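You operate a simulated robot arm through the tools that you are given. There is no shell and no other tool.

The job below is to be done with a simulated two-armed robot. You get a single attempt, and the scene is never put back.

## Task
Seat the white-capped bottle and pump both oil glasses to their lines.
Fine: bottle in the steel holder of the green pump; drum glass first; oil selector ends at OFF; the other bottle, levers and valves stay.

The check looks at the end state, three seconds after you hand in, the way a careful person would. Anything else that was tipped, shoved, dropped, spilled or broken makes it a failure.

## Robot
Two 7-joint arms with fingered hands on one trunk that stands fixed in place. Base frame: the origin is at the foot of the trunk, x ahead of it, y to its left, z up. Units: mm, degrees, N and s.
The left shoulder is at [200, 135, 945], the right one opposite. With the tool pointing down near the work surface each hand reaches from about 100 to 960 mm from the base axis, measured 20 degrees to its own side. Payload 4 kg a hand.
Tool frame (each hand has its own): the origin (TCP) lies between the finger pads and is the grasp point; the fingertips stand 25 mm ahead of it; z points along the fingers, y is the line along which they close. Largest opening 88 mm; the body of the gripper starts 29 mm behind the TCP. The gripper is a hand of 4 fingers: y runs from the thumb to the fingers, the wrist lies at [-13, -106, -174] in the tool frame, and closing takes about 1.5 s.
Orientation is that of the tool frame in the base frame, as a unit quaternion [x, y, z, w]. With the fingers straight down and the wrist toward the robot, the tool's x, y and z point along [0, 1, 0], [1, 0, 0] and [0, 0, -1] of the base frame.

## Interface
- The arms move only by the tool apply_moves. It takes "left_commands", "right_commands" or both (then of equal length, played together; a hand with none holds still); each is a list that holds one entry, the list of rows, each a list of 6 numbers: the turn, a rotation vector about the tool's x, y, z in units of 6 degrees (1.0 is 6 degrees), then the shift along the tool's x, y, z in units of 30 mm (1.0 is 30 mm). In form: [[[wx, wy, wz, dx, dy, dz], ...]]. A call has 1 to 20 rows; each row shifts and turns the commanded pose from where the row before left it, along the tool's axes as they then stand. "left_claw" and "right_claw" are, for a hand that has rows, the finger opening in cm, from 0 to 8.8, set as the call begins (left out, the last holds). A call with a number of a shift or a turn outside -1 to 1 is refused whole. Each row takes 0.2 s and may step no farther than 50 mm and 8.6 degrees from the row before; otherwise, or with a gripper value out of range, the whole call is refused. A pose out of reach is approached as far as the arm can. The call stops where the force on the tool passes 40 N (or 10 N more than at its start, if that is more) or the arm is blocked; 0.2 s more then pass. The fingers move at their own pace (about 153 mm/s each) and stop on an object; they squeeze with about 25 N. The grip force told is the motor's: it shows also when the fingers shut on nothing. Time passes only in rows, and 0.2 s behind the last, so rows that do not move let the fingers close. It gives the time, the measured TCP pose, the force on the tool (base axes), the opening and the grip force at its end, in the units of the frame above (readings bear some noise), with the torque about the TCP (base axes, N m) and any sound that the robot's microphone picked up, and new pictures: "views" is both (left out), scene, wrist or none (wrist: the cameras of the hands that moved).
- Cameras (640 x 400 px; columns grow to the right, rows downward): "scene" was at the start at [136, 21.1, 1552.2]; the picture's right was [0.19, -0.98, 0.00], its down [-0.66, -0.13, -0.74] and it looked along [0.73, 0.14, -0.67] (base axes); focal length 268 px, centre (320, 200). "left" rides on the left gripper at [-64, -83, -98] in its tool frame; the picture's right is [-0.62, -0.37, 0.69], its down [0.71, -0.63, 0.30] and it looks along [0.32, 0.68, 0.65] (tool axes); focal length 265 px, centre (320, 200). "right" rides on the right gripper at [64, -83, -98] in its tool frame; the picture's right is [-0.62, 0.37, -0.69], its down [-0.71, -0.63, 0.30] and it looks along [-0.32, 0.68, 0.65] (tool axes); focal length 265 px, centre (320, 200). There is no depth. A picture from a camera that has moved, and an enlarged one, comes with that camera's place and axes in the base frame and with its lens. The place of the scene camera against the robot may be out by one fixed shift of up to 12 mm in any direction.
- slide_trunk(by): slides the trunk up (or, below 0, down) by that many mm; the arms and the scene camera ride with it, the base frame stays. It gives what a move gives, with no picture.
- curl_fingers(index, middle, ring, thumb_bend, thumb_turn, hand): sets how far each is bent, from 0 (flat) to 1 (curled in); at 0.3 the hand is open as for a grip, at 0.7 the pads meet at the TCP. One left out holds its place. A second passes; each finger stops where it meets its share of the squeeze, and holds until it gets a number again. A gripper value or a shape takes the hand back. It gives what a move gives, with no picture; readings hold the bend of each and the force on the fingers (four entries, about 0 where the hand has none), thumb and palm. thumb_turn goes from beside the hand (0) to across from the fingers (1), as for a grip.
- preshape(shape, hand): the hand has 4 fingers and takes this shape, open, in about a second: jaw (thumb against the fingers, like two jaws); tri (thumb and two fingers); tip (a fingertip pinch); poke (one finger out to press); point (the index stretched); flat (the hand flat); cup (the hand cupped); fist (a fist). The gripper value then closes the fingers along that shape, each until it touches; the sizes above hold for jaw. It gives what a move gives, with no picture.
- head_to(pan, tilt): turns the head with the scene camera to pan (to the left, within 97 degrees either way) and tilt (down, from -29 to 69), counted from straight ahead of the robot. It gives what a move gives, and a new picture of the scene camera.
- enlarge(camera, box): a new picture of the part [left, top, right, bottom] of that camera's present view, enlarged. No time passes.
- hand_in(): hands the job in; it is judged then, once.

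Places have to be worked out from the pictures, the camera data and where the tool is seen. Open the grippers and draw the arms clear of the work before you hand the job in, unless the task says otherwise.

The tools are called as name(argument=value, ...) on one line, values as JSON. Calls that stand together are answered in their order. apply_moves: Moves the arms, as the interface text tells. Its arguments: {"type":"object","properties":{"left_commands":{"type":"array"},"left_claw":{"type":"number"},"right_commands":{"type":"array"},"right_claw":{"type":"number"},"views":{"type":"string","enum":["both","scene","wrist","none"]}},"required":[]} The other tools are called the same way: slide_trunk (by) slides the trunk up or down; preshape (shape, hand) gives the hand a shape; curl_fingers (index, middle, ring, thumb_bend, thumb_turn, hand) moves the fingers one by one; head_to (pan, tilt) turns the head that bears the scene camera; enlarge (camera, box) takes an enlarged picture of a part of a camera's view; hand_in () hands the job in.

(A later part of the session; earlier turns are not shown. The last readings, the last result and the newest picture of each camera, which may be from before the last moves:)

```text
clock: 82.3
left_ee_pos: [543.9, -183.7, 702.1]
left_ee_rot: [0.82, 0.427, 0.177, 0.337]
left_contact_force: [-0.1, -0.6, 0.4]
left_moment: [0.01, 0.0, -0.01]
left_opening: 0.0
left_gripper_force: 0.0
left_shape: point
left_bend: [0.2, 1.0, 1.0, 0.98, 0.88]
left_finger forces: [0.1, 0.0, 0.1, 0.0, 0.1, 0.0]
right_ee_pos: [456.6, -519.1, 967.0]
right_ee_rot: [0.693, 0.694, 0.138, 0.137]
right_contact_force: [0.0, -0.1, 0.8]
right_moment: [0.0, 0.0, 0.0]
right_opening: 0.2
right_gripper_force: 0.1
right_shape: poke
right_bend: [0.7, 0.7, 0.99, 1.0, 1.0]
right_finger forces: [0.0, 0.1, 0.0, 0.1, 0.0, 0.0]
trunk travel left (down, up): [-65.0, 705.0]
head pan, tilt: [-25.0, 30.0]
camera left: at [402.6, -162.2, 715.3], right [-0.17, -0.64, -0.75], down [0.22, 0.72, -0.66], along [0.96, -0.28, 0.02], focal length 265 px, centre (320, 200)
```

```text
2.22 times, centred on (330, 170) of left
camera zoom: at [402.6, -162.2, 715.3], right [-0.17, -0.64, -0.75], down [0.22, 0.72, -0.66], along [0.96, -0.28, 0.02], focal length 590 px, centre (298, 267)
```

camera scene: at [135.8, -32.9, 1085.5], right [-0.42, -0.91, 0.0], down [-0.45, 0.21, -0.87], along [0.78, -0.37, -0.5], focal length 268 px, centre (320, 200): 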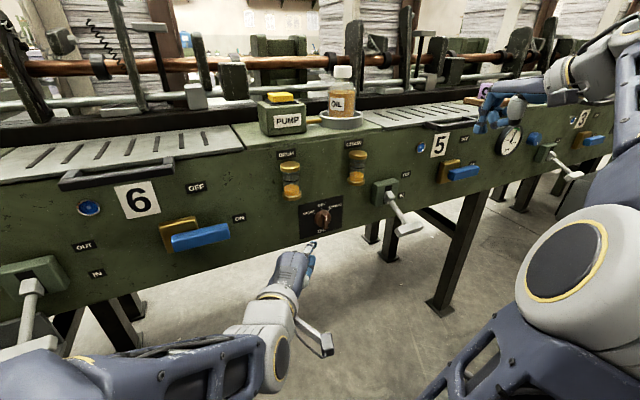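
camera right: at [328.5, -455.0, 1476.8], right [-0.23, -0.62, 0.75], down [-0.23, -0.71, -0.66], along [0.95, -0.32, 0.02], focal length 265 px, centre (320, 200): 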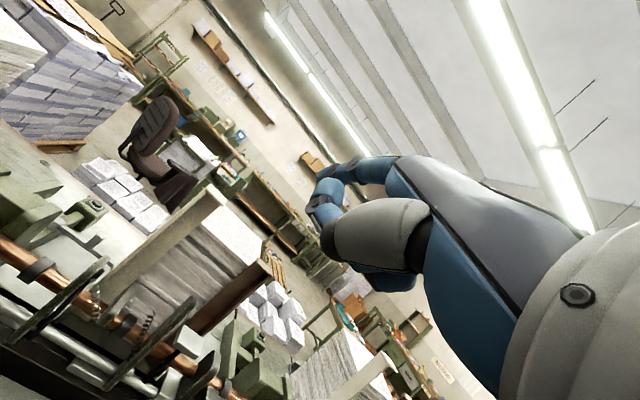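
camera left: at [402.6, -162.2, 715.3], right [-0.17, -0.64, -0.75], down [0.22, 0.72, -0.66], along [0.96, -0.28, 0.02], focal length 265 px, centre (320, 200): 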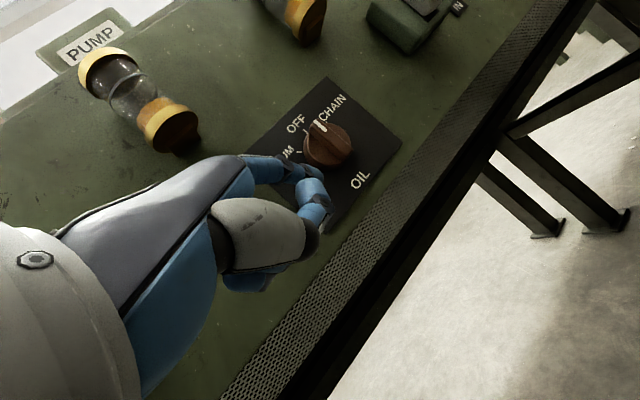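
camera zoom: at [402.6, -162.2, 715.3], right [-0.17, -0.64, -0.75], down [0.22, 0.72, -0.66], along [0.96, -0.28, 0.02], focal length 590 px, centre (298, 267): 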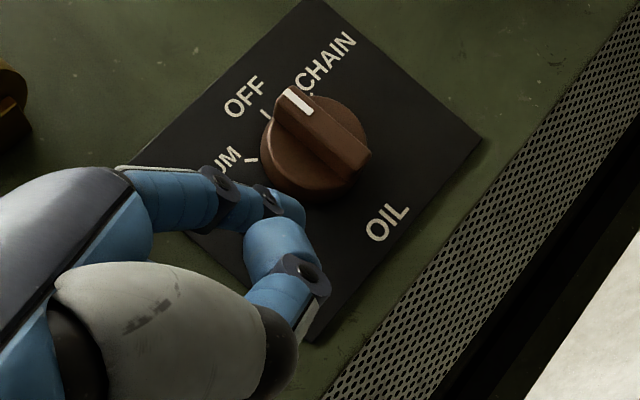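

Clear geometry now: the fingertip ball centre is at ≈(569,-223,727), the fin's left face at y≈-253.5. I move beside the fin's lower half and begin pushing its bottom rightward (turning the pointer toward DRUM), about 25° first.

apply_moves(left_commands=[[[0, 0, 0, -0.038, 0.308, 0.243], [0, 0, 0, -0.038, 0.308, 0.243], [0, 0, 0, -0.109, 0.066, 0.042], [0, 0, 0, -0.109, 0.066, 0.042], [0, 0, 0, -0.072, -0.019, 0.091], [0, 0, 0, -0.089, 0.003, 0.085]]], views="wrist")

enlarge(camera="scene", box=[280, 190, 360, 250])

```text
clock: 83.7
left_ee_pos: [560.3, -213.6, 702.5]
left_ee_rot: [0.821, 0.426, 0.177, 0.338]
left_contact_force: [-1.8, 3.9, -3.3]
left_moment: [0.05, 0.06, 0.09]
left_opening: 80.6
left_gripper_force: 0.0
left_shape: point
left_bend: [0.23, 1.0, 1.0, 0.98, 0.88]
left_finger forces: [4.5, 0.0, 0.0, 0.0, 0.0, 0.1]
right_ee_pos: [458.0, -519.1, 966.9]
right_ee_rot: [0.694, 0.693, 0.138, 0.139]
right_contact_force: [-0.5, -0.1, 1.0]
right_moment: [-0.04, -0.01, -0.01]
right_opening: 0.2
right_gripper_force: 0.1
right_shape: poke
right_bend: [0.7, 0.7, 0.99, 1.0, 1.0]
right_finger forces: [0.0, 0.0, 0.0, 0.0, 0.0, 0.0]
trunk travel left (down, up): [-65.0, 705.0]
head pan, tilt: [-25.0, 30.0]
camera left: at [420.1, -190.9, 714.5], right [-0.17, -0.64, -0.75], down [0.22, 0.72, -0.66], along [0.96, -0.28, 0.02], focal length 265 px, centre (320, 200)
```

left: 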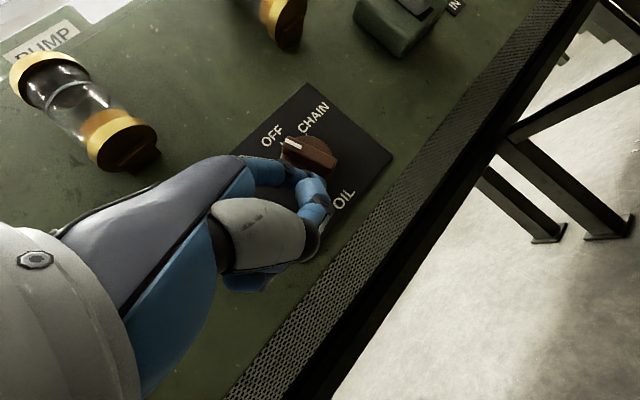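

```text
6.67 times, centred on (320, 220) of scene
camera zoom: at [135.8, -32.9, 1085.4], right [-0.42, -0.91, 0.0], down [-0.45, 0.21, -0.87], along [0.78, -0.37, -0.5], focal length 1784 px, centre (320, 67)
```

zoom: 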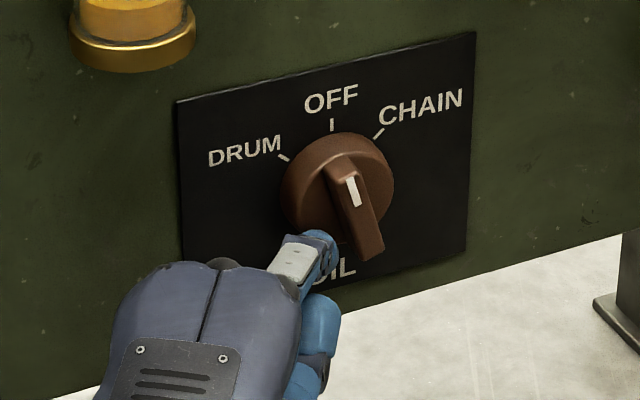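

The knob turned about 20° toward DRUM with light force. I continue along the arc.

apply_moves(left_commands=[[[0, 0, 0, -0.09, 0.023, 0.067], [0, 0, 0, -0.0765, 0.0325, 0.0435], [0, 0, 0, -0.0765, 0.038, 0.038], [0, 0, 0, -0.0765, 0.045, 0.03]]], views="none")

enlarge(camera="scene", box=[280, 190, 360, 250])

```text
clock: 84.7
left_ee_pos: [561.2, -224.9, 702.1]
left_ee_rot: [0.821, 0.426, 0.177, 0.337]
left_contact_force: [0.2, 1.4, -3.2]
left_moment: [0.09, 0.14, 0.07]
left_opening: 80.8
left_gripper_force: 0.1
left_shape: point
left_bend: [0.25, 1.0, 1.0, 0.98, 0.88]
left_finger forces: [4.2, 0.0, 0.1, 0.0, 0.1, 0.1]
right_ee_pos: [457.6, -519.7, 967.3]
right_ee_rot: [0.693, 0.694, 0.139, 0.138]
right_contact_force: [-0.6, -0.5, -0.6]
right_moment: [0.01, -0.01, 0.0]
right_opening: 0.2
right_gripper_force: 0.0
right_shape: poke
right_bend: [0.7, 0.7, 0.99, 1.0, 1.0]
right_finger forces: [0.0, 0.1, 0.1, 0.1, 0.1, 0.1]
trunk travel left (down, up): [-65.0, 705.0]
head pan, tilt: [-25.0, 30.0]
```

```text
6.67 times, centred on (320, 220) of scene
camera zoom: at [135.9, -33.0, 1085.4], right [-0.42, -0.91, 0.0], down [-0.45, 0.21, -0.87], along [0.78, -0.37, -0.5], focal length 1784 px, centre (320, 67)
```

zoom: 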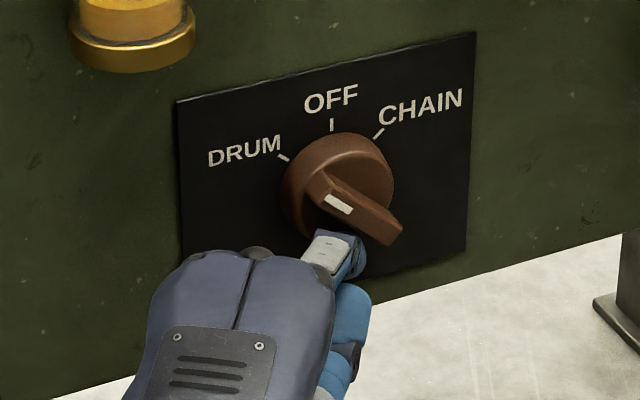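

The pointer is now at ≈49°, aligned with the DRUM tick. I withdraw the left finger and take the left hand back up and left, out of the way.

apply_moves(left_commands=[[[0, 0, 0, 0.05, -0.3, -0.3], [0, 0, 0, 0.05, -0.5, -0.5], [0, 0, 0, 0.05, -0.6, -0.6], [0, 0, 0, 0.27, 0.374, -0.788], [0, 0, 0, 0.27, 0.374, -0.788], [0, 0, 0, 0.27, 0.374, -0.788], [0, 0, 0, 0.27, 0.374, -0.788], [0, 0, 0, 0.27, 0.374, -0.788], [0, 0, 0, 0.27, 0.374, -0.788], [0, 0, 0, 0.27, 0.374, -0.788], [0, 0, 0, 0.755, -0.28, -0.47], [0, 0, 0, 0.755, -0.28, -0.47], [0, 0, 0, 0.755, -0.28, -0.47], [0, 0, 0, 0.755, -0.28, -0.47], [0, 0, 0, 0.755, -0.28, -0.47], [0, 0, 0, 0.755, -0.28, -0.47]]], views="scene")

enlarge(camera="scene", box=[264, 140, 392, 240])

```text
clock: 88.1
left_ee_pos: [498.2, 60.1, 898.3]
left_ee_rot: [0.821, 0.424, 0.176, 0.339]
left_contact_force: [0.4, 0.4, 0.6]
left_moment: [0.01, 0.01, 0.01]
left_opening: 80.6
left_gripper_force: 0.0
left_shape: point
left_bend: [0.2, 1.0, 1.0, 0.98, 0.88]
left_finger forces: [0.1, 0.1, 0.0, 0.0, 0.1, 0.0]
right_ee_pos: [456.5, -519.7, 966.4]
right_ee_rot: [0.693, 0.694, 0.138, 0.137]
right_contact_force: [0.4, -0.2, 0.0]
right_moment: [0.0, 0.02, 0.02]
right_opening: 0.1
right_gripper_force: 0.0
right_shape: poke
right_bend: [0.7, 0.7, 0.99, 1.0, 1.0]
right_finger forces: [0.1, 0.0, 0.0, 0.0, 0.0, 0.0]
trunk travel left (down, up): [-65.0, 705.0]
head pan, tilt: [-25.0, 30.0]
camera scene: at [135.8, -33.0, 1085.5], right [-0.42, -0.91, 0.0], down [-0.45, 0.21, -0.87], along [0.78, -0.37, -0.5], focal length 268 px, centre (320, 200)
```

scene: 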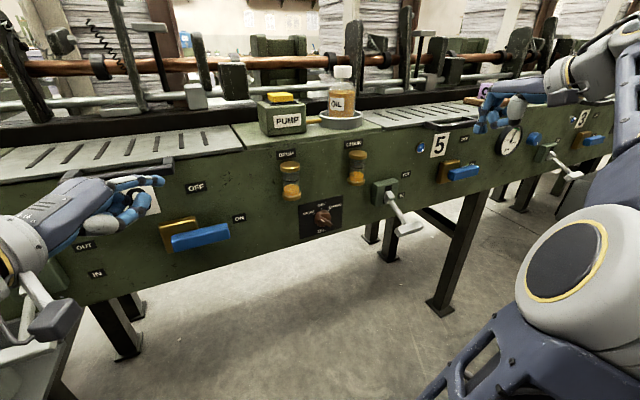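

```text
4.00 times, centred on (328, 190) of scene
camera zoom: at [135.8, -33.0, 1085.5], right [-0.42, -0.91, 0.0], down [-0.45, 0.21, -0.87], along [0.78, -0.37, -0.5], focal length 1070 px, centre (288, 240)
```

zoom: 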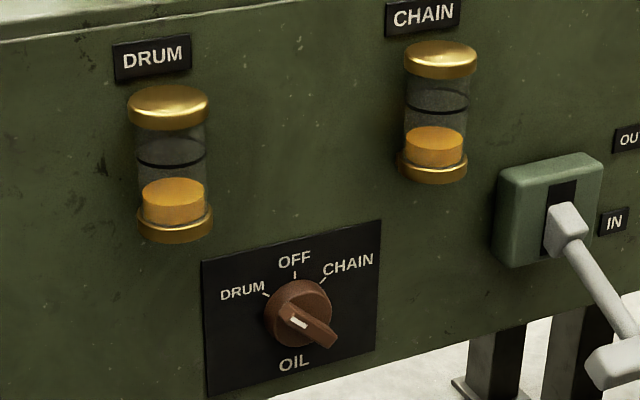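

Selector is on DRUM. I raise the trunk 200 mm for the right arm's reach, then bring the right hand (poke) over the button at a safe height.

slide_trunk(by=200)

apply_moves(right_commands=[[[0, 0, 0, 0.8, 0.4, 0.16], [0, 0, 0, 0.973, 0.565, 0.235], [0, 0, 0, 0.973, 0.565, 0.235], [0, 0, 0, 0.973, 0.565, 0.235], [0, 0, 0, 0.973, 0.565, 0.235], [0, 0, 0, 0.973, 0.565, 0.235], [0, 0, 0, 0.973, 0.565, 0.235], [0, 0, 0, 0.973, 0.565, 0.235], [0, 0, 0, 0.973, 0.565, 0.235], [0, 0, 0, 0.973, 0.565, 0.235], [0, 0, 0, 0.973, 0.565, 0.235], [0, 0, 0, 0.173, 0.165, 0.07]]], views="both")

```text
clock: 90.3
left_ee_pos: [497.7, 59.6, 1098.8]
left_ee_rot: [0.82, 0.426, 0.177, 0.338]
left_contact_force: [-0.6, 0.5, 0.4]
left_moment: [-0.02, 0.0, 0.0]
left_opening: 80.6
left_gripper_force: 0.1
left_shape: point
left_bend: [0.2, 1.0, 1.0, 0.98, 0.88]
left_finger forces: [0.0, 0.0, 0.0, 0.0, 0.0, 0.0]
right_ee_pos: [456.3, -519.5, 1166.8]
right_ee_rot: [0.693, 0.694, 0.138, 0.137]
right_contact_force: [0.3, 0.4, 0.2]
right_moment: [0.0, 0.0, 0.03]
right_opening: 0.0
right_gripper_force: 0.0
right_shape: poke
right_bend: [0.7, 0.7, 0.99, 1.0, 1.0]
right_finger forces: [0.0, 0.0, 0.0, 0.0, 0.0, 0.1]
trunk travel left (down, up): [-265.0, 505.0]
head pan, tilt: [-25.0, 30.0]
```

```text
clock: 92.9
left_ee_pos: [498.3, 60.3, 1099.5]
left_ee_rot: [0.82, 0.427, 0.177, 0.337]
left_contact_force: [-0.5, 0.2, 0.5]
left_moment: [-0.01, 0.02, 0.02]
left_opening: 80.6
left_gripper_force: 0.0
left_shape: point
left_bend: [0.2, 1.0, 1.0, 0.98, 0.88]
left_finger forces: [0.0, 0.0, 0.0, 0.1, 0.0, 0.0]
right_ee_pos: [659.4, -198.0, 1166.8]
right_ee_rot: [0.694, 0.693, 0.138, 0.138]
right_contact_force: [0.4, -0.4, -0.4]
right_moment: [0.0, 0.01, 0.01]
right_opening: 0.0
right_gripper_force: 0.1
right_shape: poke
right_bend: [0.7, 0.7, 0.99, 1.0, 1.0]
right_finger forces: [0.0, 0.0, 0.0, 0.0, 0.0, 0.0]
trunk travel left (down, up): [-265.0, 505.0]
head pan, tilt: [-25.0, 30.0]
camera scene: at [135.8, -32.9, 1285.5], right [-0.42, -0.91, 0.0], down [-0.45, 0.21, -0.87], along [0.78, -0.37, -0.5], focal length 268 px, centre (320, 200)
camera right: at [544.6, -132.6, 1224.7], right [0.07, -0.62, 0.78], down [-0.47, -0.71, -0.52], along [0.88, -0.32, -0.34], focal length 265 px, centre (320, 200)
```

scene: 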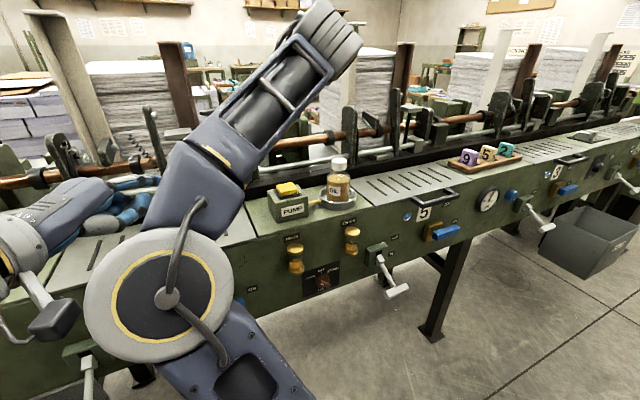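
right: 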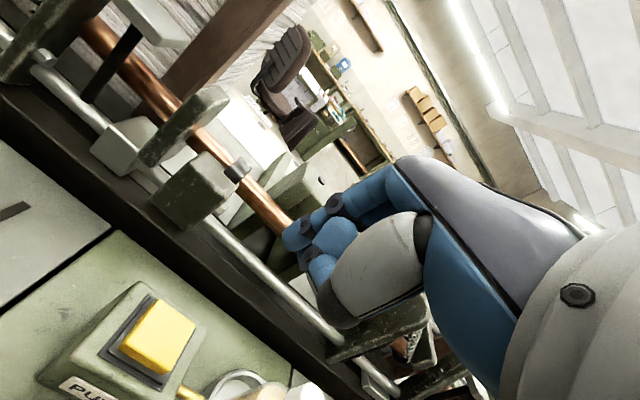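

The fingertip is above the button (confirmed ≈(667,-197,1000)). I lower to just above it.

apply_moves(right_commands=[[[0, 0, 0, 0, -0.332, 0.8], [0, 0, 0, 0, -0.332, 0.8], [0, 0, 0, 0, -0.332, 0.8], [0, 0, 0, 0, -0.332, 0.8], [0, 0, 0, 0, -0.28, 0.67]]], views="wrist")

enlarge(camera="scene", box=[240, 140, 400, 300])

```text
clock: 93.4
left_ee_pos: [496.1, 63.8, 1100.1]
left_ee_rot: [0.819, 0.427, 0.179, 0.338]
left_contact_force: [-1.4, 3.2, 1.4]
left_moment: [-0.03, 0.13, -0.44]
left_opening: 80.5
left_gripper_force: 0.0
left_shape: point
left_bend: [0.2, 1.0, 1.0, 0.98, 0.88]
left_finger forces: [0.0, 0.0, 0.0, 0.1, 0.0, 0.1]
right_ee_pos: [657.7, -201.0, 1132.7]
right_ee_rot: [0.696, 0.691, 0.14, 0.138]
right_contact_force: [0.2, 0.1, 0.4]
right_moment: [0.0, 0.02, -0.02]
right_opening: 0.0
right_gripper_force: 0.1
right_shape: poke
right_bend: [0.7, 0.7, 0.99, 1.0, 1.0]
right_finger forces: [0.0, 0.0, 0.1, 0.1, 0.1, 0.1]
trunk travel left (down, up): [-265.0, 505.0]
head pan, tilt: [-25.0, 30.0]
stopped in row 2 (left hand): the force on the tool passed its limit at 62 N (the readings are from after the stop); the commanded pose is now the measured one
camera right: at [542.9, -135.7, 1190.6], right [0.07, -0.62, 0.78], down [-0.47, -0.71, -0.53], along [0.88, -0.33, -0.34], focal length 265 px, centre (320, 200)
```

right: 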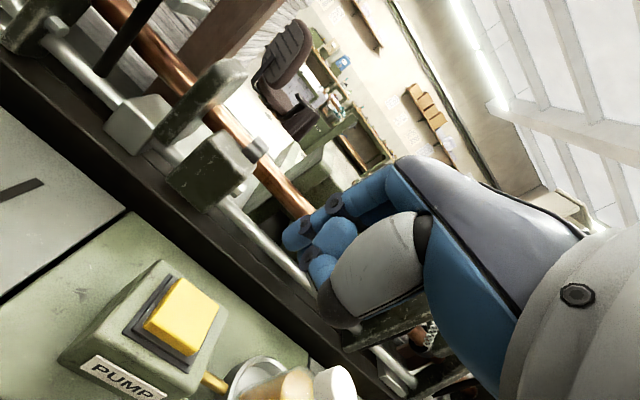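

```text
2.50 times, centred on (320, 220) of scene
camera zoom: at [135.9, -32.9, 1285.5], right [-0.42, -0.91, 0.0], down [-0.45, 0.21, -0.87], along [0.78, -0.37, -0.5], focal length 669 px, centre (320, 150)
```

zoom: 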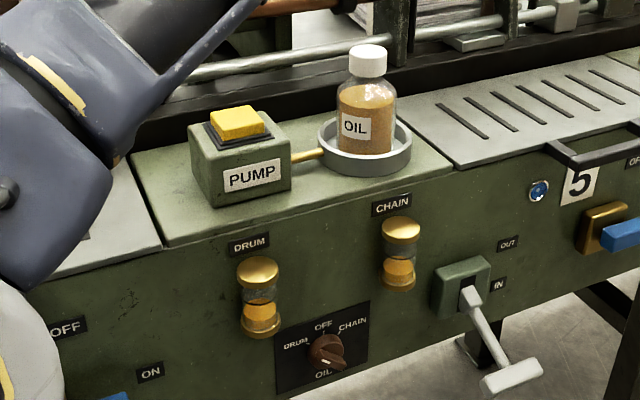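

The right elbow brushed the left hand. I move the left hand further left, well clear.

apply_moves(left_commands=[[[0, 0, 0, 0.5, -0.25, -0.25], [0, 0, 0, 0.85, -0.43, -0.42], [0, 0, 0, 0.85, -0.43, -0.42], [0, 0, 0, 0.85, -0.43, -0.42], [0, 0, 0, 0.85, -0.43, -0.42], [0, 0, 0, 0.85, -0.43, -0.42], [0, 0, 0, 0.85, -0.43, -0.42], [0, 0, 0, 0.85, -0.43, -0.42], [0, 0, 0, 0.85, -0.43, -0.42]]], views="scene")

```text
clock: 95.4
left_ee_pos: [496.0, 330.8, 1099.6]
left_ee_rot: [0.82, 0.427, 0.178, 0.338]
left_contact_force: [0.3, -0.4, 0.6]
left_moment: [-0.02, 0.01, 0.0]
left_opening: 80.5
left_gripper_force: 0.0
left_shape: point
left_bend: [0.2, 1.0, 1.0, 0.98, 0.88]
left_finger forces: [0.0, 0.0, 0.1, 0.0, 0.0, 0.0]
right_ee_pos: [657.2, -201.8, 1132.6]
right_ee_rot: [0.696, 0.69, 0.14, 0.138]
right_contact_force: [-0.5, 1.4, -0.6]
right_moment: [0.02, 0.02, 0.02]
right_opening: 0.1
right_gripper_force: 0.1
right_shape: poke
right_bend: [0.7, 0.7, 0.99, 1.0, 1.0]
right_finger forces: [0.0, 0.1, 0.1, 0.0, 0.1, 0.1]
trunk travel left (down, up): [-265.0, 505.0]
head pan, tilt: [-25.0, 30.0]
camera scene: at [135.8, -32.9, 1285.5], right [-0.42, -0.91, 0.0], down [-0.45, 0.21, -0.87], along [0.78, -0.37, -0.5], focal length 268 px, centre (320, 200)
```

scene: 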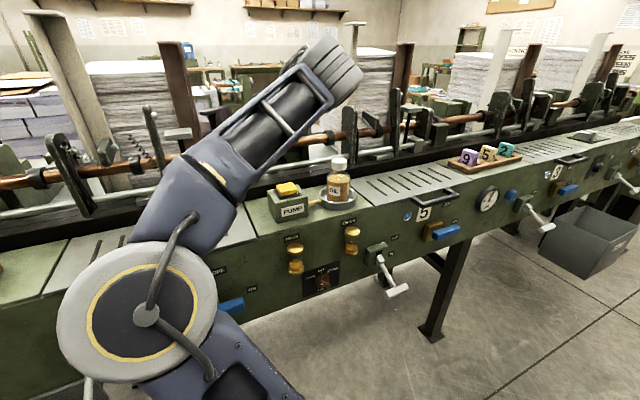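

Left hand is clear. I continue lowering the right fingertip toward the button (to tip ≈1014).

apply_moves(right_commands=[[[0, 0, 0, 0.05, -0.25, 0.7], [0, 0, 0, 0.05, -0.28, 0.8], [0, 0, 0, 0, -0.3, 0.8], [0, 0, 0, 0, -0.2, 0.6]]], views="both")

enlarge(camera="scene", box=[240, 140, 400, 300])

```text
clock: 96.4
left_ee_pos: [495.7, 331.2, 1100.6]
left_ee_rot: [0.82, 0.427, 0.178, 0.338]
left_contact_force: [0.5, 0.3, -0.2]
left_moment: [0.0, -0.01, -0.03]
left_opening: 80.6
left_gripper_force: 0.1
left_shape: point
left_bend: [0.2, 1.0, 1.0, 0.98, 0.88]
left_finger forces: [0.0, 0.0, 0.0, 0.0, 0.0, 0.0]
right_ee_pos: [661.0, -197.9, 1039.2]
right_ee_rot: [0.696, 0.691, 0.14, 0.137]
right_contact_force: [-0.8, -0.3, 0.3]
right_moment: [0.02, -0.01, 0.01]
right_opening: 0.2
right_gripper_force: 0.0
right_shape: poke
right_bend: [0.7, 0.7, 0.99, 1.0, 1.0]
right_finger forces: [0.0, 0.1, 0.0, 0.0, 0.1, 0.1]
trunk travel left (down, up): [-265.0, 505.0]
head pan, tilt: [-25.0, 30.0]
camera scene: at [135.9, -32.9, 1285.5], right [-0.42, -0.91, 0.0], down [-0.45, 0.21, -0.87], along [0.78, -0.37, -0.5], focal length 268 px, centre (320, 200)
camera right: at [547.5, -132.3, 1097.7], right [0.07, -0.62, 0.78], down [-0.47, -0.71, -0.53], along [0.88, -0.33, -0.34], focal length 265 px, centre (320, 200)
```

scene: 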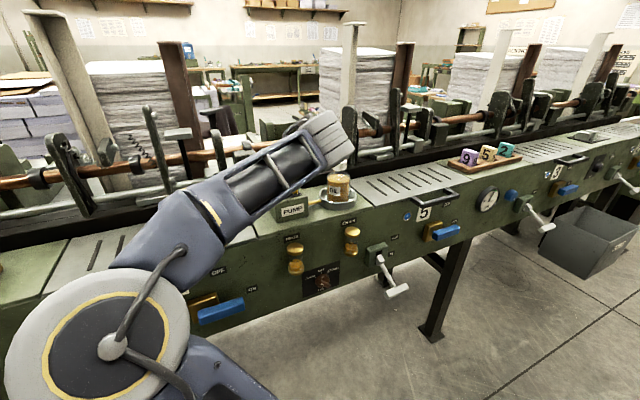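
right: 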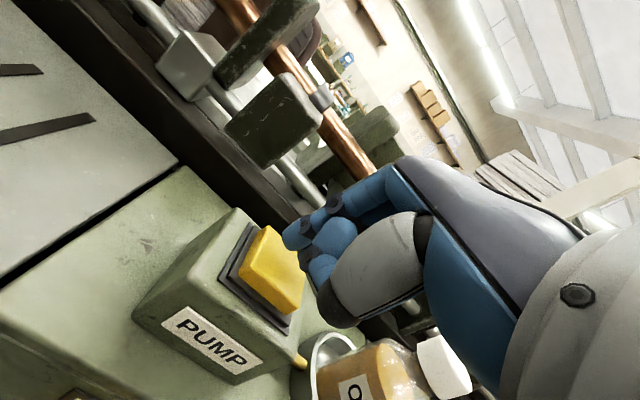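

```text
2.50 times, centred on (320, 220) of scene
camera zoom: at [135.9, -32.9, 1285.5], right [-0.42, -0.91, 0.0], down [-0.45, 0.21, -0.87], along [0.78, -0.37, -0.5], focal length 669 px, centre (320, 150)
```

zoom: 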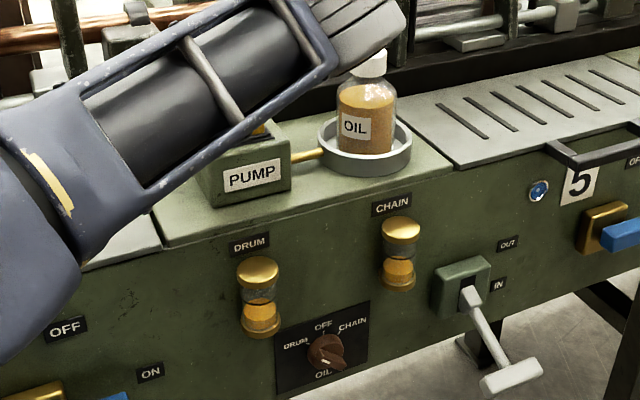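

The fingertips hover just above the button, and the glasses remain visible in the scene view. I press down in small rows, watching force.

apply_moves(right_commands=[[[0, 0, 0, 0, -0.077, 0.185], [0, 0, 0, 0, -0.077, 0.185], [0, 0, 0, 0, -0.077, 0.185], [0, 0, 0, 0, -0.04, 0.09]]], views="wrist")

enlarge(camera="scene", box=[240, 200, 400, 300])

```text
clock: 97.4
left_ee_pos: [494.6, 331.1, 1101.5]
left_ee_rot: [0.82, 0.427, 0.179, 0.338]
left_contact_force: [-0.8, -0.1, 0.8]
left_moment: [0.02, 0.0, 0.0]
left_opening: 80.4
left_gripper_force: 0.1
left_shape: point
left_bend: [0.2, 1.0, 1.0, 0.98, 0.88]
left_finger forces: [0.0, 0.0, 0.0, 0.0, 0.0, 0.0]
right_ee_pos: [662.5, -198.6, 1022.6]
right_ee_rot: [0.696, 0.691, 0.14, 0.138]
right_contact_force: [0.1, 0.5, 15.7]
right_moment: [-0.13, -0.11, -0.01]
right_opening: 0.0
right_gripper_force: 0.1
right_shape: poke
right_bend: [0.7, 0.7, 0.99, 1.0, 1.0]
right_finger forces: [0.0, 15.2, 0.0, 0.1, 0.0, 0.0]
trunk travel left (down, up): [-265.0, 505.0]
head pan, tilt: [-25.0, 30.0]
heard: click
camera right: at [547.4, -131.9, 1078.9], right [0.07, -0.62, 0.78], down [-0.47, -0.71, -0.53], along [0.88, -0.33, -0.34], focal length 265 px, centre (320, 200)
```

right: 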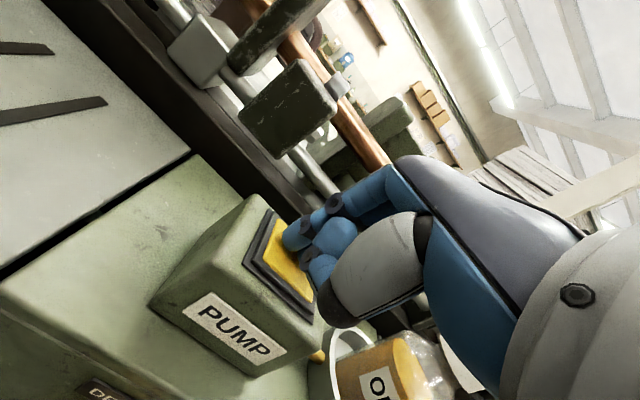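

```text
4.00 times, centred on (320, 250) of scene
camera zoom: at [135.5, -32.8, 1285.8], right [-0.42, -0.91, 0.0], down [-0.45, 0.21, -0.87], along [0.79, -0.37, -0.5], focal length 1070 px, centre (320, 0)
```

zoom: 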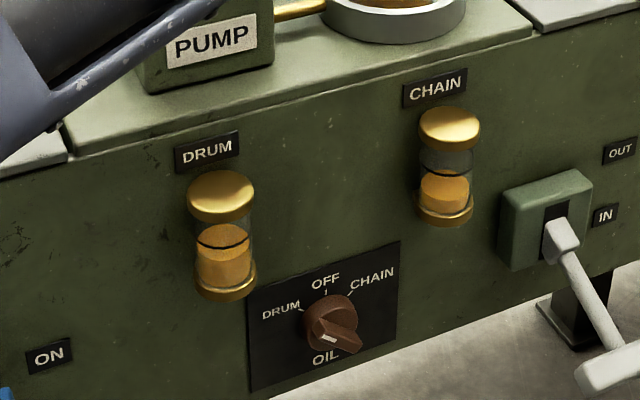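

Click heard and the DRUM level rose noticeably, perhaps while held. I release the button at once and then check the level.

apply_moves(right_commands=[[[0, 0, 0, 0, 0.3, -0.75]]], views="none")

enlarge(camera="scene", box=[270, 225, 318, 285])

enlarge(camera="scene", box=[328, 215, 376, 275])

```text
clock: 97.8
left_ee_pos: [495.1, 330.6, 1099.3]
left_ee_rot: [0.82, 0.427, 0.178, 0.338]
left_contact_force: [-0.4, -1.2, 0.2]
left_moment: [0.01, 0.02, 0.02]
left_opening: 80.7
left_gripper_force: 0.0
left_shape: point
left_bend: [0.2, 1.0, 1.0, 0.98, 0.88]
left_finger forces: [0.1, 0.1, 0.0, 0.1, 0.1, 0.0]
right_ee_pos: [660.2, -198.2, 1041.8]
right_ee_rot: [0.696, 0.691, 0.139, 0.137]
right_contact_force: [-0.4, 0.1, -1.1]
right_moment: [0.01, 0.01, 0.0]
right_opening: 0.0
right_gripper_force: 0.1
right_shape: poke
right_bend: [0.7, 0.7, 0.99, 1.0, 1.0]
right_finger forces: [0.0, 0.0, 0.0, 0.0, 0.0, 0.0]
trunk travel left (down, up): [-265.0, 505.0]
head pan, tilt: [-25.0, 30.0]
```

```text
6.67 times, centred on (294, 255) of scene
camera zoom: at [135.9, -32.9, 1285.2], right [-0.42, -0.91, 0.0], down [-0.45, 0.21, -0.87], along [0.78, -0.37, -0.5], focal length 1784 px, centre (493, -167)
```

zoom: 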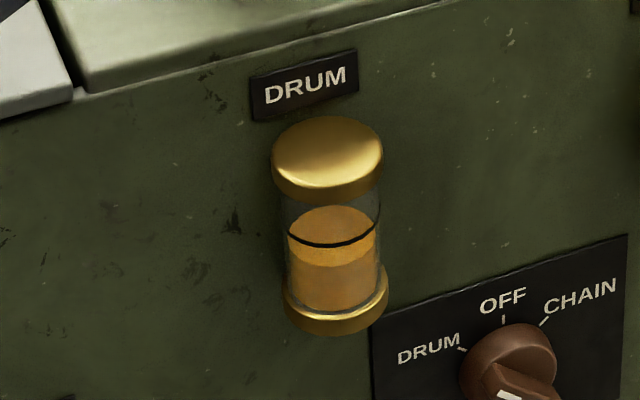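

```text
6.67 times, centred on (352, 245) of scene
camera zoom: at [135.9, -32.9, 1285.2], right [-0.42, -0.91, 0.0], down [-0.45, 0.21, -0.87], along [0.78, -0.37, -0.5], focal length 1784 px, centre (107, -100)
```

zoom: 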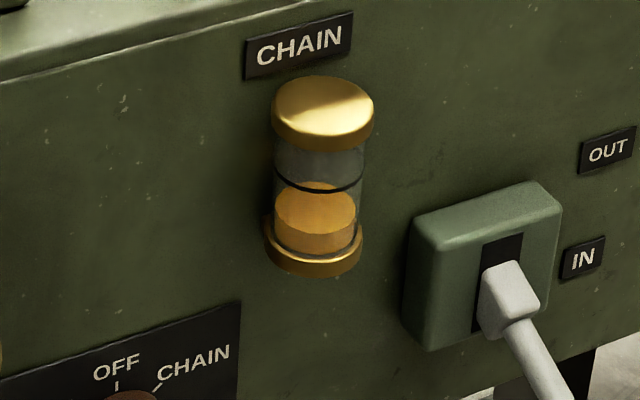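

The DRUM oil surface is still below its ring by roughly half of the original gap (~11 of ~22 mm). I do a second, brief press: down 20 mm and straight up again, then re-check.

apply_moves(right_commands=[[[0, 0, 0, 0, -0.09, 0.22], [0, 0, 0, 0, -0.09, 0.22], [0, 0, 0, 0, -0.08, 0.18], [0, 0, 0, 0, 0.26, -0.62]]], views="none")

enlarge(camera="scene", box=[270, 225, 318, 285])

```text
clock: 98.8
left_ee_pos: [495.2, 331.2, 1100.8]
left_ee_rot: [0.82, 0.427, 0.177, 0.338]
left_contact_force: [0.4, -0.2, 0.8]
left_moment: [-0.01, -0.02, -0.02]
left_opening: 80.4
left_gripper_force: 0.1
left_shape: point
left_bend: [0.2, 1.0, 1.0, 0.98, 0.88]
left_finger forces: [0.0, 0.0, 0.0, 0.1, 0.0, 0.1]
right_ee_pos: [662.2, -198.0, 1042.0]
right_ee_rot: [0.696, 0.691, 0.14, 0.137]
right_contact_force: [-0.1, 0.6, -0.4]
right_moment: [-0.01, 0.0, -0.02]
right_opening: 0.0
right_gripper_force: 0.1
right_shape: poke
right_bend: [0.7, 0.7, 0.99, 1.0, 1.0]
right_finger forces: [0.1, 0.1, 0.0, 0.0, 0.0, 0.0]
trunk travel left (down, up): [-265.0, 505.0]
head pan, tilt: [-25.0, 30.0]
heard: click
```

```text
6.67 times, centred on (294, 255) of scene
camera zoom: at [135.9, -32.9, 1285.4], right [-0.42, -0.91, 0.0], down [-0.45, 0.21, -0.87], along [0.78, -0.37, -0.5], focal length 1784 px, centre (493, -167)
```

zoom: 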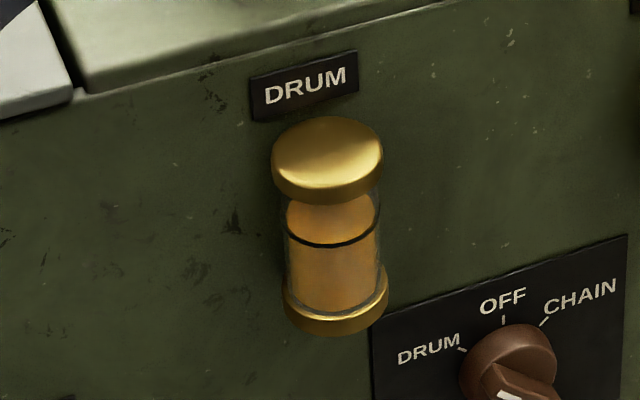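

The oil surface's front edge now coincides with the ring. I zoom in more to verify.

enlarge(camera="scene", box=[284, 240, 308, 272])

enlarge(camera="scene", box=[240, 160, 400, 300])

```text
12.50 times, centred on (296, 256) of scene
camera zoom: at [135.9, -32.9, 1285.4], right [-0.42, -0.91, 0.0], down [-0.45, 0.21, -0.87], along [0.78, -0.37, -0.5], focal length 3345 px, centre (620, -500)
```

zoom: 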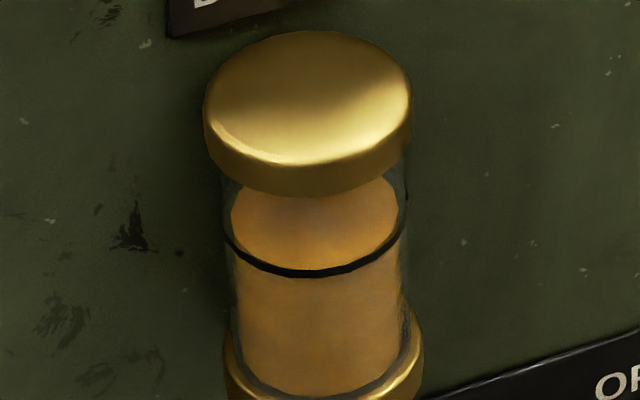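

```text
2.86 times, centred on (320, 230) of scene
camera zoom: at [135.9, -32.9, 1285.4], right [-0.42, -0.91, 0.0], down [-0.45, 0.21, -0.87], along [0.78, -0.37, -0.5], focal length 764 px, centre (320, 114)
```

zoom: 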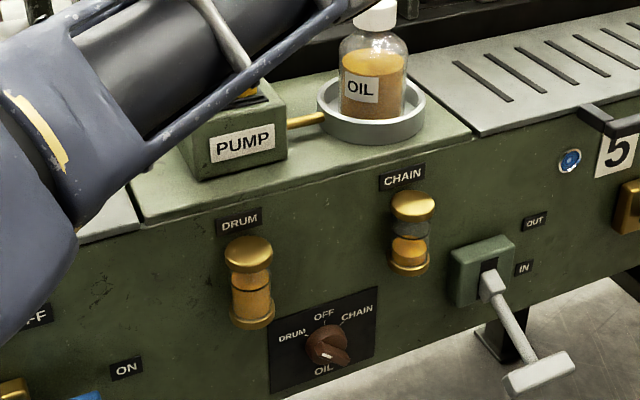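

The DRUM oil is exactly at its line after two presses. Now I retract the right hand up and back the way it came.

apply_moves(right_commands=[[[0, 0, 0, 0, 0.32, -0.77], [0, 0, 0, 0, 0.32, -0.77], [0, 0, 0, 0, 0.32, -0.77], [0, 0, 0, 0, 0.32, -0.77], [0, 0, 0, 0, 0.32, -0.77], [0, 0, 0, -0.6, -0.35, -0.15], [0, 0, 0, -0.973, -0.565, -0.235], [0, 0, 0, -0.973, -0.565, -0.235], [0, 0, 0, -0.973, -0.565, -0.235], [0, 0, 0, -0.973, -0.565, -0.235], [0, 0, 0, -0.973, -0.565, -0.235], [0, 0, 0, -0.973, -0.565, -0.235], [0, 0, 0, -0.973, -0.565, -0.235], [0, 0, 0, -0.973, -0.565, -0.235], [0, 0, 0, -0.973, -0.565, -0.235], [0, 0, 0, -0.973, -0.565, -0.235], [0, 0, 0, -0.4, -0.2, -0.1]]], views="both")

```text
clock: 102.4
left_ee_pos: [495.3, 330.9, 1100.5]
left_ee_rot: [0.82, 0.427, 0.178, 0.338]
left_contact_force: [0.2, 0.4, -0.2]
left_moment: [0.01, -0.04, -0.05]
left_opening: 80.5
left_gripper_force: 0.1
left_shape: point
left_bend: [0.2, 1.0, 1.0, 0.98, 0.88]
left_finger forces: [0.0, 0.1, 0.0, 0.0, 0.1, 0.0]
right_ee_pos: [458.3, -519.1, 1167.4]
right_ee_rot: [0.696, 0.691, 0.14, 0.138]
right_contact_force: [0.2, 0.0, 0.3]
right_moment: [0.01, 0.02, 0.03]
right_opening: 0.0
right_gripper_force: 0.0
right_shape: poke
right_bend: [0.7, 0.7, 0.99, 1.0, 1.0]
right_finger forces: [0.0, 0.0, 0.0, 0.1, 0.1, 0.1]
trunk travel left (down, up): [-265.0, 505.0]
head pan, tilt: [-25.0, 30.0]
camera scene: at [135.8, -32.8, 1285.5], right [-0.42, -0.91, 0.0], down [-0.45, 0.21, -0.87], along [0.78, -0.37, -0.5], focal length 268 px, centre (320, 200)
camera right: at [343.0, -453.0, 1225.4], right [0.07, -0.62, 0.78], down [-0.47, -0.71, -0.53], along [0.88, -0.33, -0.34], focal length 265 px, centre (320, 200)
```

scene: 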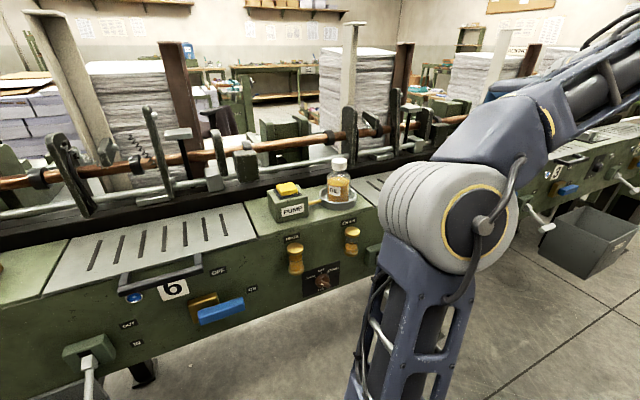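
right: 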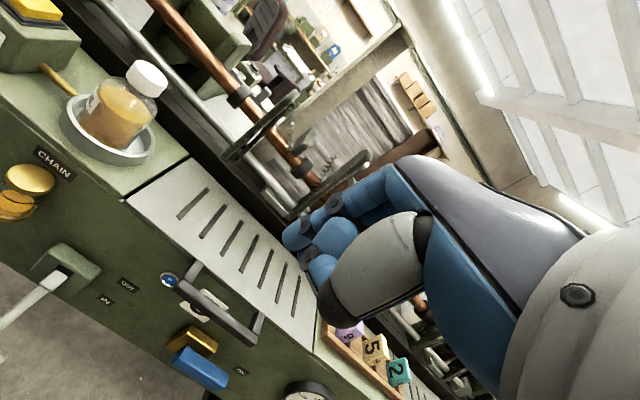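

All good. I lower the trunk 200 mm again and bring the left pointing hand back along its earlier path toward the selector.

slide_trunk(by=-200)

apply_moves(left_commands=[[[0, 0, 0, -0.6, 0.3, 0.3], [0, 0, 0, -0.822, 0.412, 0.404], [0, 0, 0, -0.822, 0.412, 0.404], [0, 0, 0, -0.822, 0.412, 0.404], [0, 0, 0, -0.822, 0.412, 0.404], [0, 0, 0, -0.822, 0.412, 0.404], [0, 0, 0, -0.822, 0.412, 0.404], [0, 0, 0, -0.822, 0.412, 0.404], [0, 0, 0, -0.822, 0.412, 0.404], [0, 0, 0, -0.755, 0.28, 0.47], [0, 0, 0, -0.755, 0.28, 0.47], [0, 0, 0, -0.755, 0.28, 0.47], [0, 0, 0, -0.755, 0.28, 0.47], [0, 0, 0, -0.755, 0.28, 0.47], [0, 0, 0, -0.755, 0.28, 0.47]]], views="both")

```text
clock: 104.6
left_ee_pos: [496.5, 329.8, 899.4]
left_ee_rot: [0.82, 0.427, 0.178, 0.337]
left_contact_force: [-0.4, 0.2, -0.2]
left_moment: [0.02, 0.03, -0.03]
left_opening: 80.4
left_gripper_force: 0.0
left_shape: point
left_bend: [0.2, 1.0, 1.0, 0.98, 0.88]
left_finger forces: [0.0, 0.0, 0.2, 0.0, 0.1, 0.0]
right_ee_pos: [457.5, -518.9, 966.7]
right_ee_rot: [0.696, 0.691, 0.14, 0.137]
right_contact_force: [-0.6, 0.2, -1.0]
right_moment: [-0.02, 0.01, 0.01]
right_opening: 0.0
right_gripper_force: 0.0
right_shape: poke
right_bend: [0.7, 0.7, 0.99, 1.0, 1.0]
right_finger forces: [0.1, 0.1, 0.0, 0.1, 0.0, 0.0]
trunk travel left (down, up): [-65.0, 705.0]
head pan, tilt: [-25.0, 30.0]
```

```text
clock: 107.8
left_ee_pos: [496.8, -98.5, 875.1]
left_ee_rot: [0.82, 0.427, 0.178, 0.338]
left_contact_force: [0.2, -0.6, 0.2]
left_moment: [0.0, 0.01, 0.02]
left_opening: 80.4
left_gripper_force: 0.1
left_shape: point
left_bend: [0.2, 1.0, 1.0, 0.98, 0.88]
left_finger forces: [0.0, 0.1, 0.0, 0.1, 0.1, 0.1]
right_ee_pos: [457.5, -518.9, 966.8]
right_ee_rot: [0.696, 0.691, 0.141, 0.138]
right_contact_force: [-0.4, 0.3, 0.8]
right_moment: [0.01, 0.0, -0.03]
right_opening: 0.1
right_gripper_force: 0.1
right_shape: poke
right_bend: [0.7, 0.7, 0.99, 1.0, 1.0]
right_finger forces: [0.0, 0.0, 0.0, 0.0, 0.0, 0.0]
trunk travel left (down, up): [-65.0, 705.0]
head pan, tilt: [-25.0, 30.0]
camera scene: at [135.8, -32.9, 1085.5], right [-0.42, -0.91, 0.0], down [-0.45, 0.21, -0.87], along [0.78, -0.37, -0.5], focal length 268 px, centre (320, 200)
camera left: at [355.8, -76.6, 887.8], right [-0.17, -0.64, -0.75], down [0.22, 0.72, -0.66], along [0.96, -0.27, 0.02], focal length 265 px, centre (320, 200)
```

scene: 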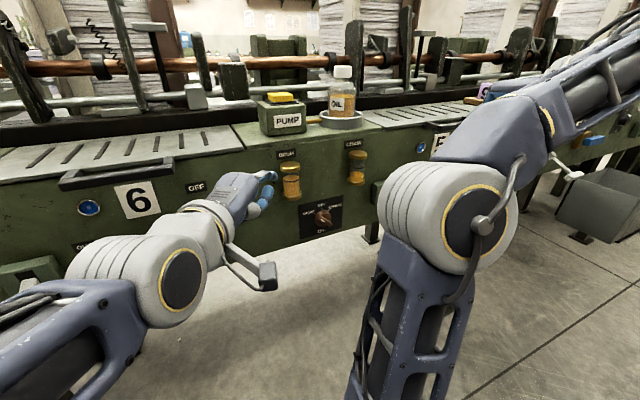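
left: 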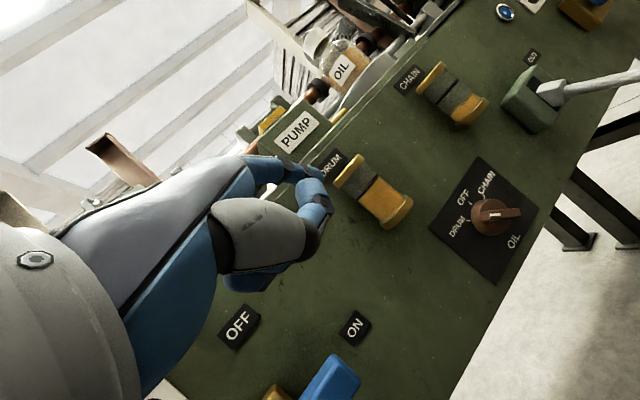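

Selector at DRUM, levels fine. To keep the arms apart I shift the right hand 80 mm further right while the left goes down in front of the selector.

apply_moves(right_commands=[[[0, 0, 0, -0.9, 0, 0], [0, 0, 0, -0.9, 0, 0], [0, 0, 0, -0.9, 0, 0]]], views="none")

apply_moves(left_commands=[[[0, 0, 0, -0.344, -0.392, 0.909], [0, 0, 0, -0.344, -0.392, 0.909], [0, 0, 0, -0.344, -0.392, 0.909], [0, 0, 0, -0.344, -0.392, 0.909], [0, 0, 0, -0.344, -0.392, 0.909], [0, 0, 0, -0.344, -0.392, 0.909]]], views="scene")

enlarge(camera="scene", box=[280, 190, 360, 250])

```text
clock: 108.6
left_ee_pos: [497.5, -97.3, 875.2]
left_ee_rot: [0.819, 0.427, 0.178, 0.338]
left_contact_force: [0.9, -0.2, -0.8]
left_moment: [0.02, -0.03, -0.03]
left_opening: 80.8
left_gripper_force: 0.1
left_shape: point
left_bend: [0.2, 1.0, 1.0, 0.98, 0.88]
left_finger forces: [0.0, 0.0, 0.0, 0.0, 0.0, 0.0]
right_ee_pos: [458.1, -597.7, 967.4]
right_ee_rot: [0.696, 0.691, 0.14, 0.137]
right_contact_force: [0.4, 0.8, 0.2]
right_moment: [0.01, -0.01, 0.03]
right_opening: 0.1
right_gripper_force: 0.0
right_shape: poke
right_bend: [0.7, 0.7, 0.99, 1.0, 1.0]
right_finger forces: [0.1, 0.0, 0.1, 0.0, 0.1, 0.0]
trunk travel left (down, up): [-65.0, 705.0]
head pan, tilt: [-25.0, 30.0]
```

```text
clock: 110.0
left_ee_pos: [517.6, -184.5, 711.0]
left_ee_rot: [0.819, 0.427, 0.178, 0.338]
left_contact_force: [0.0, 0.8, 0.5]
left_moment: [-0.01, -0.01, -0.03]
left_opening: 80.6
left_gripper_force: 0.1
left_shape: point
left_bend: [0.2, 1.0, 1.0, 0.98, 0.88]
left_finger forces: [0.0, 0.1, 0.1, 0.0, 0.1, 0.0]
right_ee_pos: [456.8, -597.7, 967.4]
right_ee_rot: [0.696, 0.69, 0.139, 0.138]
right_contact_force: [-0.4, -0.2, 0.3]
right_moment: [0.0, 0.01, -0.02]
right_opening: 0.1
right_gripper_force: 0.1
right_shape: poke
right_bend: [0.7, 0.7, 0.99, 1.0, 1.0]
right_finger forces: [0.1, 0.1, 0.0, 0.1, 0.0, 0.0]
trunk travel left (down, up): [-65.0, 705.0]
head pan, tilt: [-25.0, 30.0]
camera scene: at [135.8, -32.9, 1085.5], right [-0.42, -0.91, 0.0], down [-0.45, 0.21, -0.87], along [0.78, -0.37, -0.5], focal length 268 px, centre (320, 200)
```

scene: 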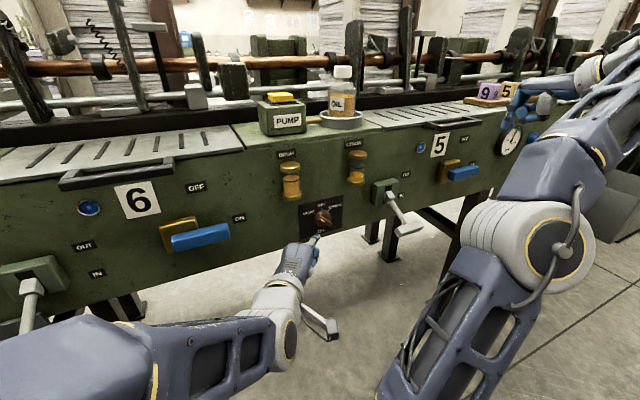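

```text
6.67 times, centred on (320, 220) of scene
camera zoom: at [135.8, -32.9, 1085.5], right [-0.42, -0.91, 0.0], down [-0.45, 0.21, -0.87], along [0.78, -0.37, -0.5], focal length 1784 px, centre (320, 67)
```

zoom: 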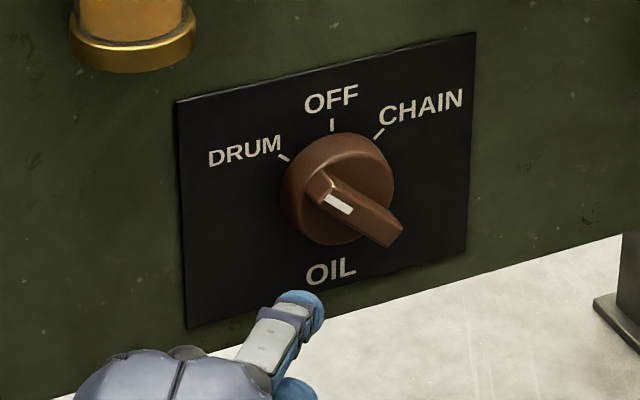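

I move the fingertip to the left of the knob just below the fin's upper-left half, then push up-and-right along an arc, about halfway first.

apply_moves(left_commands=[[[0, 0, 0, 0.147, 0.517, 0.604], [0, 0, 0, 0.17, 0.233, 0.232], [0, 0, 0, 0.17, 0.233, 0.232], [0, 0, 0, -0.144, 0.216, -0.073], [0, 0, 0, 0, 0.083, -0.084], [0, 0, 0, -0.019, 0.087, -0.069], [0, 0, 0, -0.038, 0.093, -0.056], [0, 0, 0, -0.055, 0.092, -0.038]]], views="wrist")

enlarge(camera="scene", box=[280, 190, 360, 250])

```text
clock: 111.8
left_ee_pos: [560.0, -207.5, 727.3]
left_ee_rot: [0.82, 0.427, 0.178, 0.338]
left_contact_force: [-4.8, 6.7, -0.8]
left_moment: [-0.1, -0.05, 0.08]
left_opening: 80.6
left_gripper_force: 0.1
left_shape: point
left_bend: [0.26, 1.0, 1.0, 0.98, 0.88]
left_finger forces: [8.1, 0.0, 0.1, 0.1, 0.0, 0.1]
right_ee_pos: [457.9, -599.3, 965.6]
right_ee_rot: [0.696, 0.69, 0.14, 0.138]
right_contact_force: [-0.1, -0.5, -0.5]
right_moment: [0.0, -0.03, 0.01]
right_opening: 0.0
right_gripper_force: 0.0
right_shape: poke
right_bend: [0.7, 0.7, 0.99, 1.0, 1.0]
right_finger forces: [0.1, 0.0, 0.0, 0.0, 0.0, 0.0]
trunk travel left (down, up): [-65.0, 705.0]
head pan, tilt: [-25.0, 30.0]
camera left: at [419.3, -186.5, 739.6], right [-0.17, -0.64, -0.75], down [0.22, 0.72, -0.66], along [0.96, -0.27, 0.02], focal length 265 px, centre (320, 200)
```

left: 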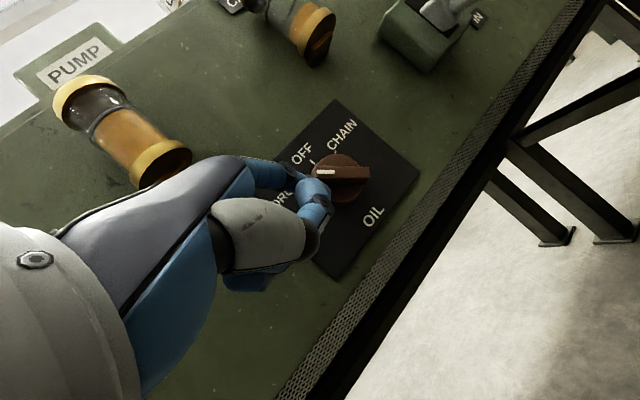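

```text
6.67 times, centred on (320, 220) of scene
camera zoom: at [135.7, -32.8, 1085.5], right [-0.42, -0.91, 0.0], down [-0.45, 0.21, -0.87], along [0.78, -0.37, -0.5], focal length 1784 px, centre (320, 67)
```

zoom: 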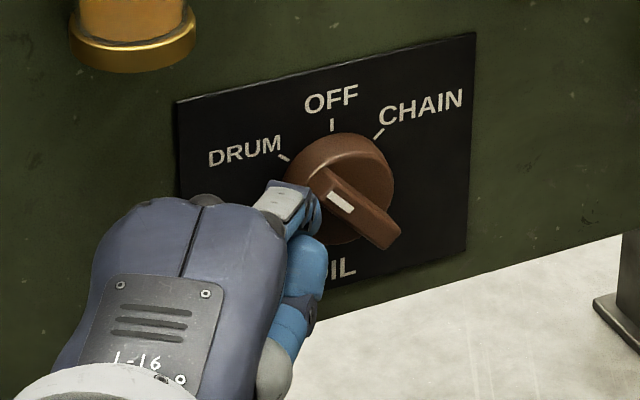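

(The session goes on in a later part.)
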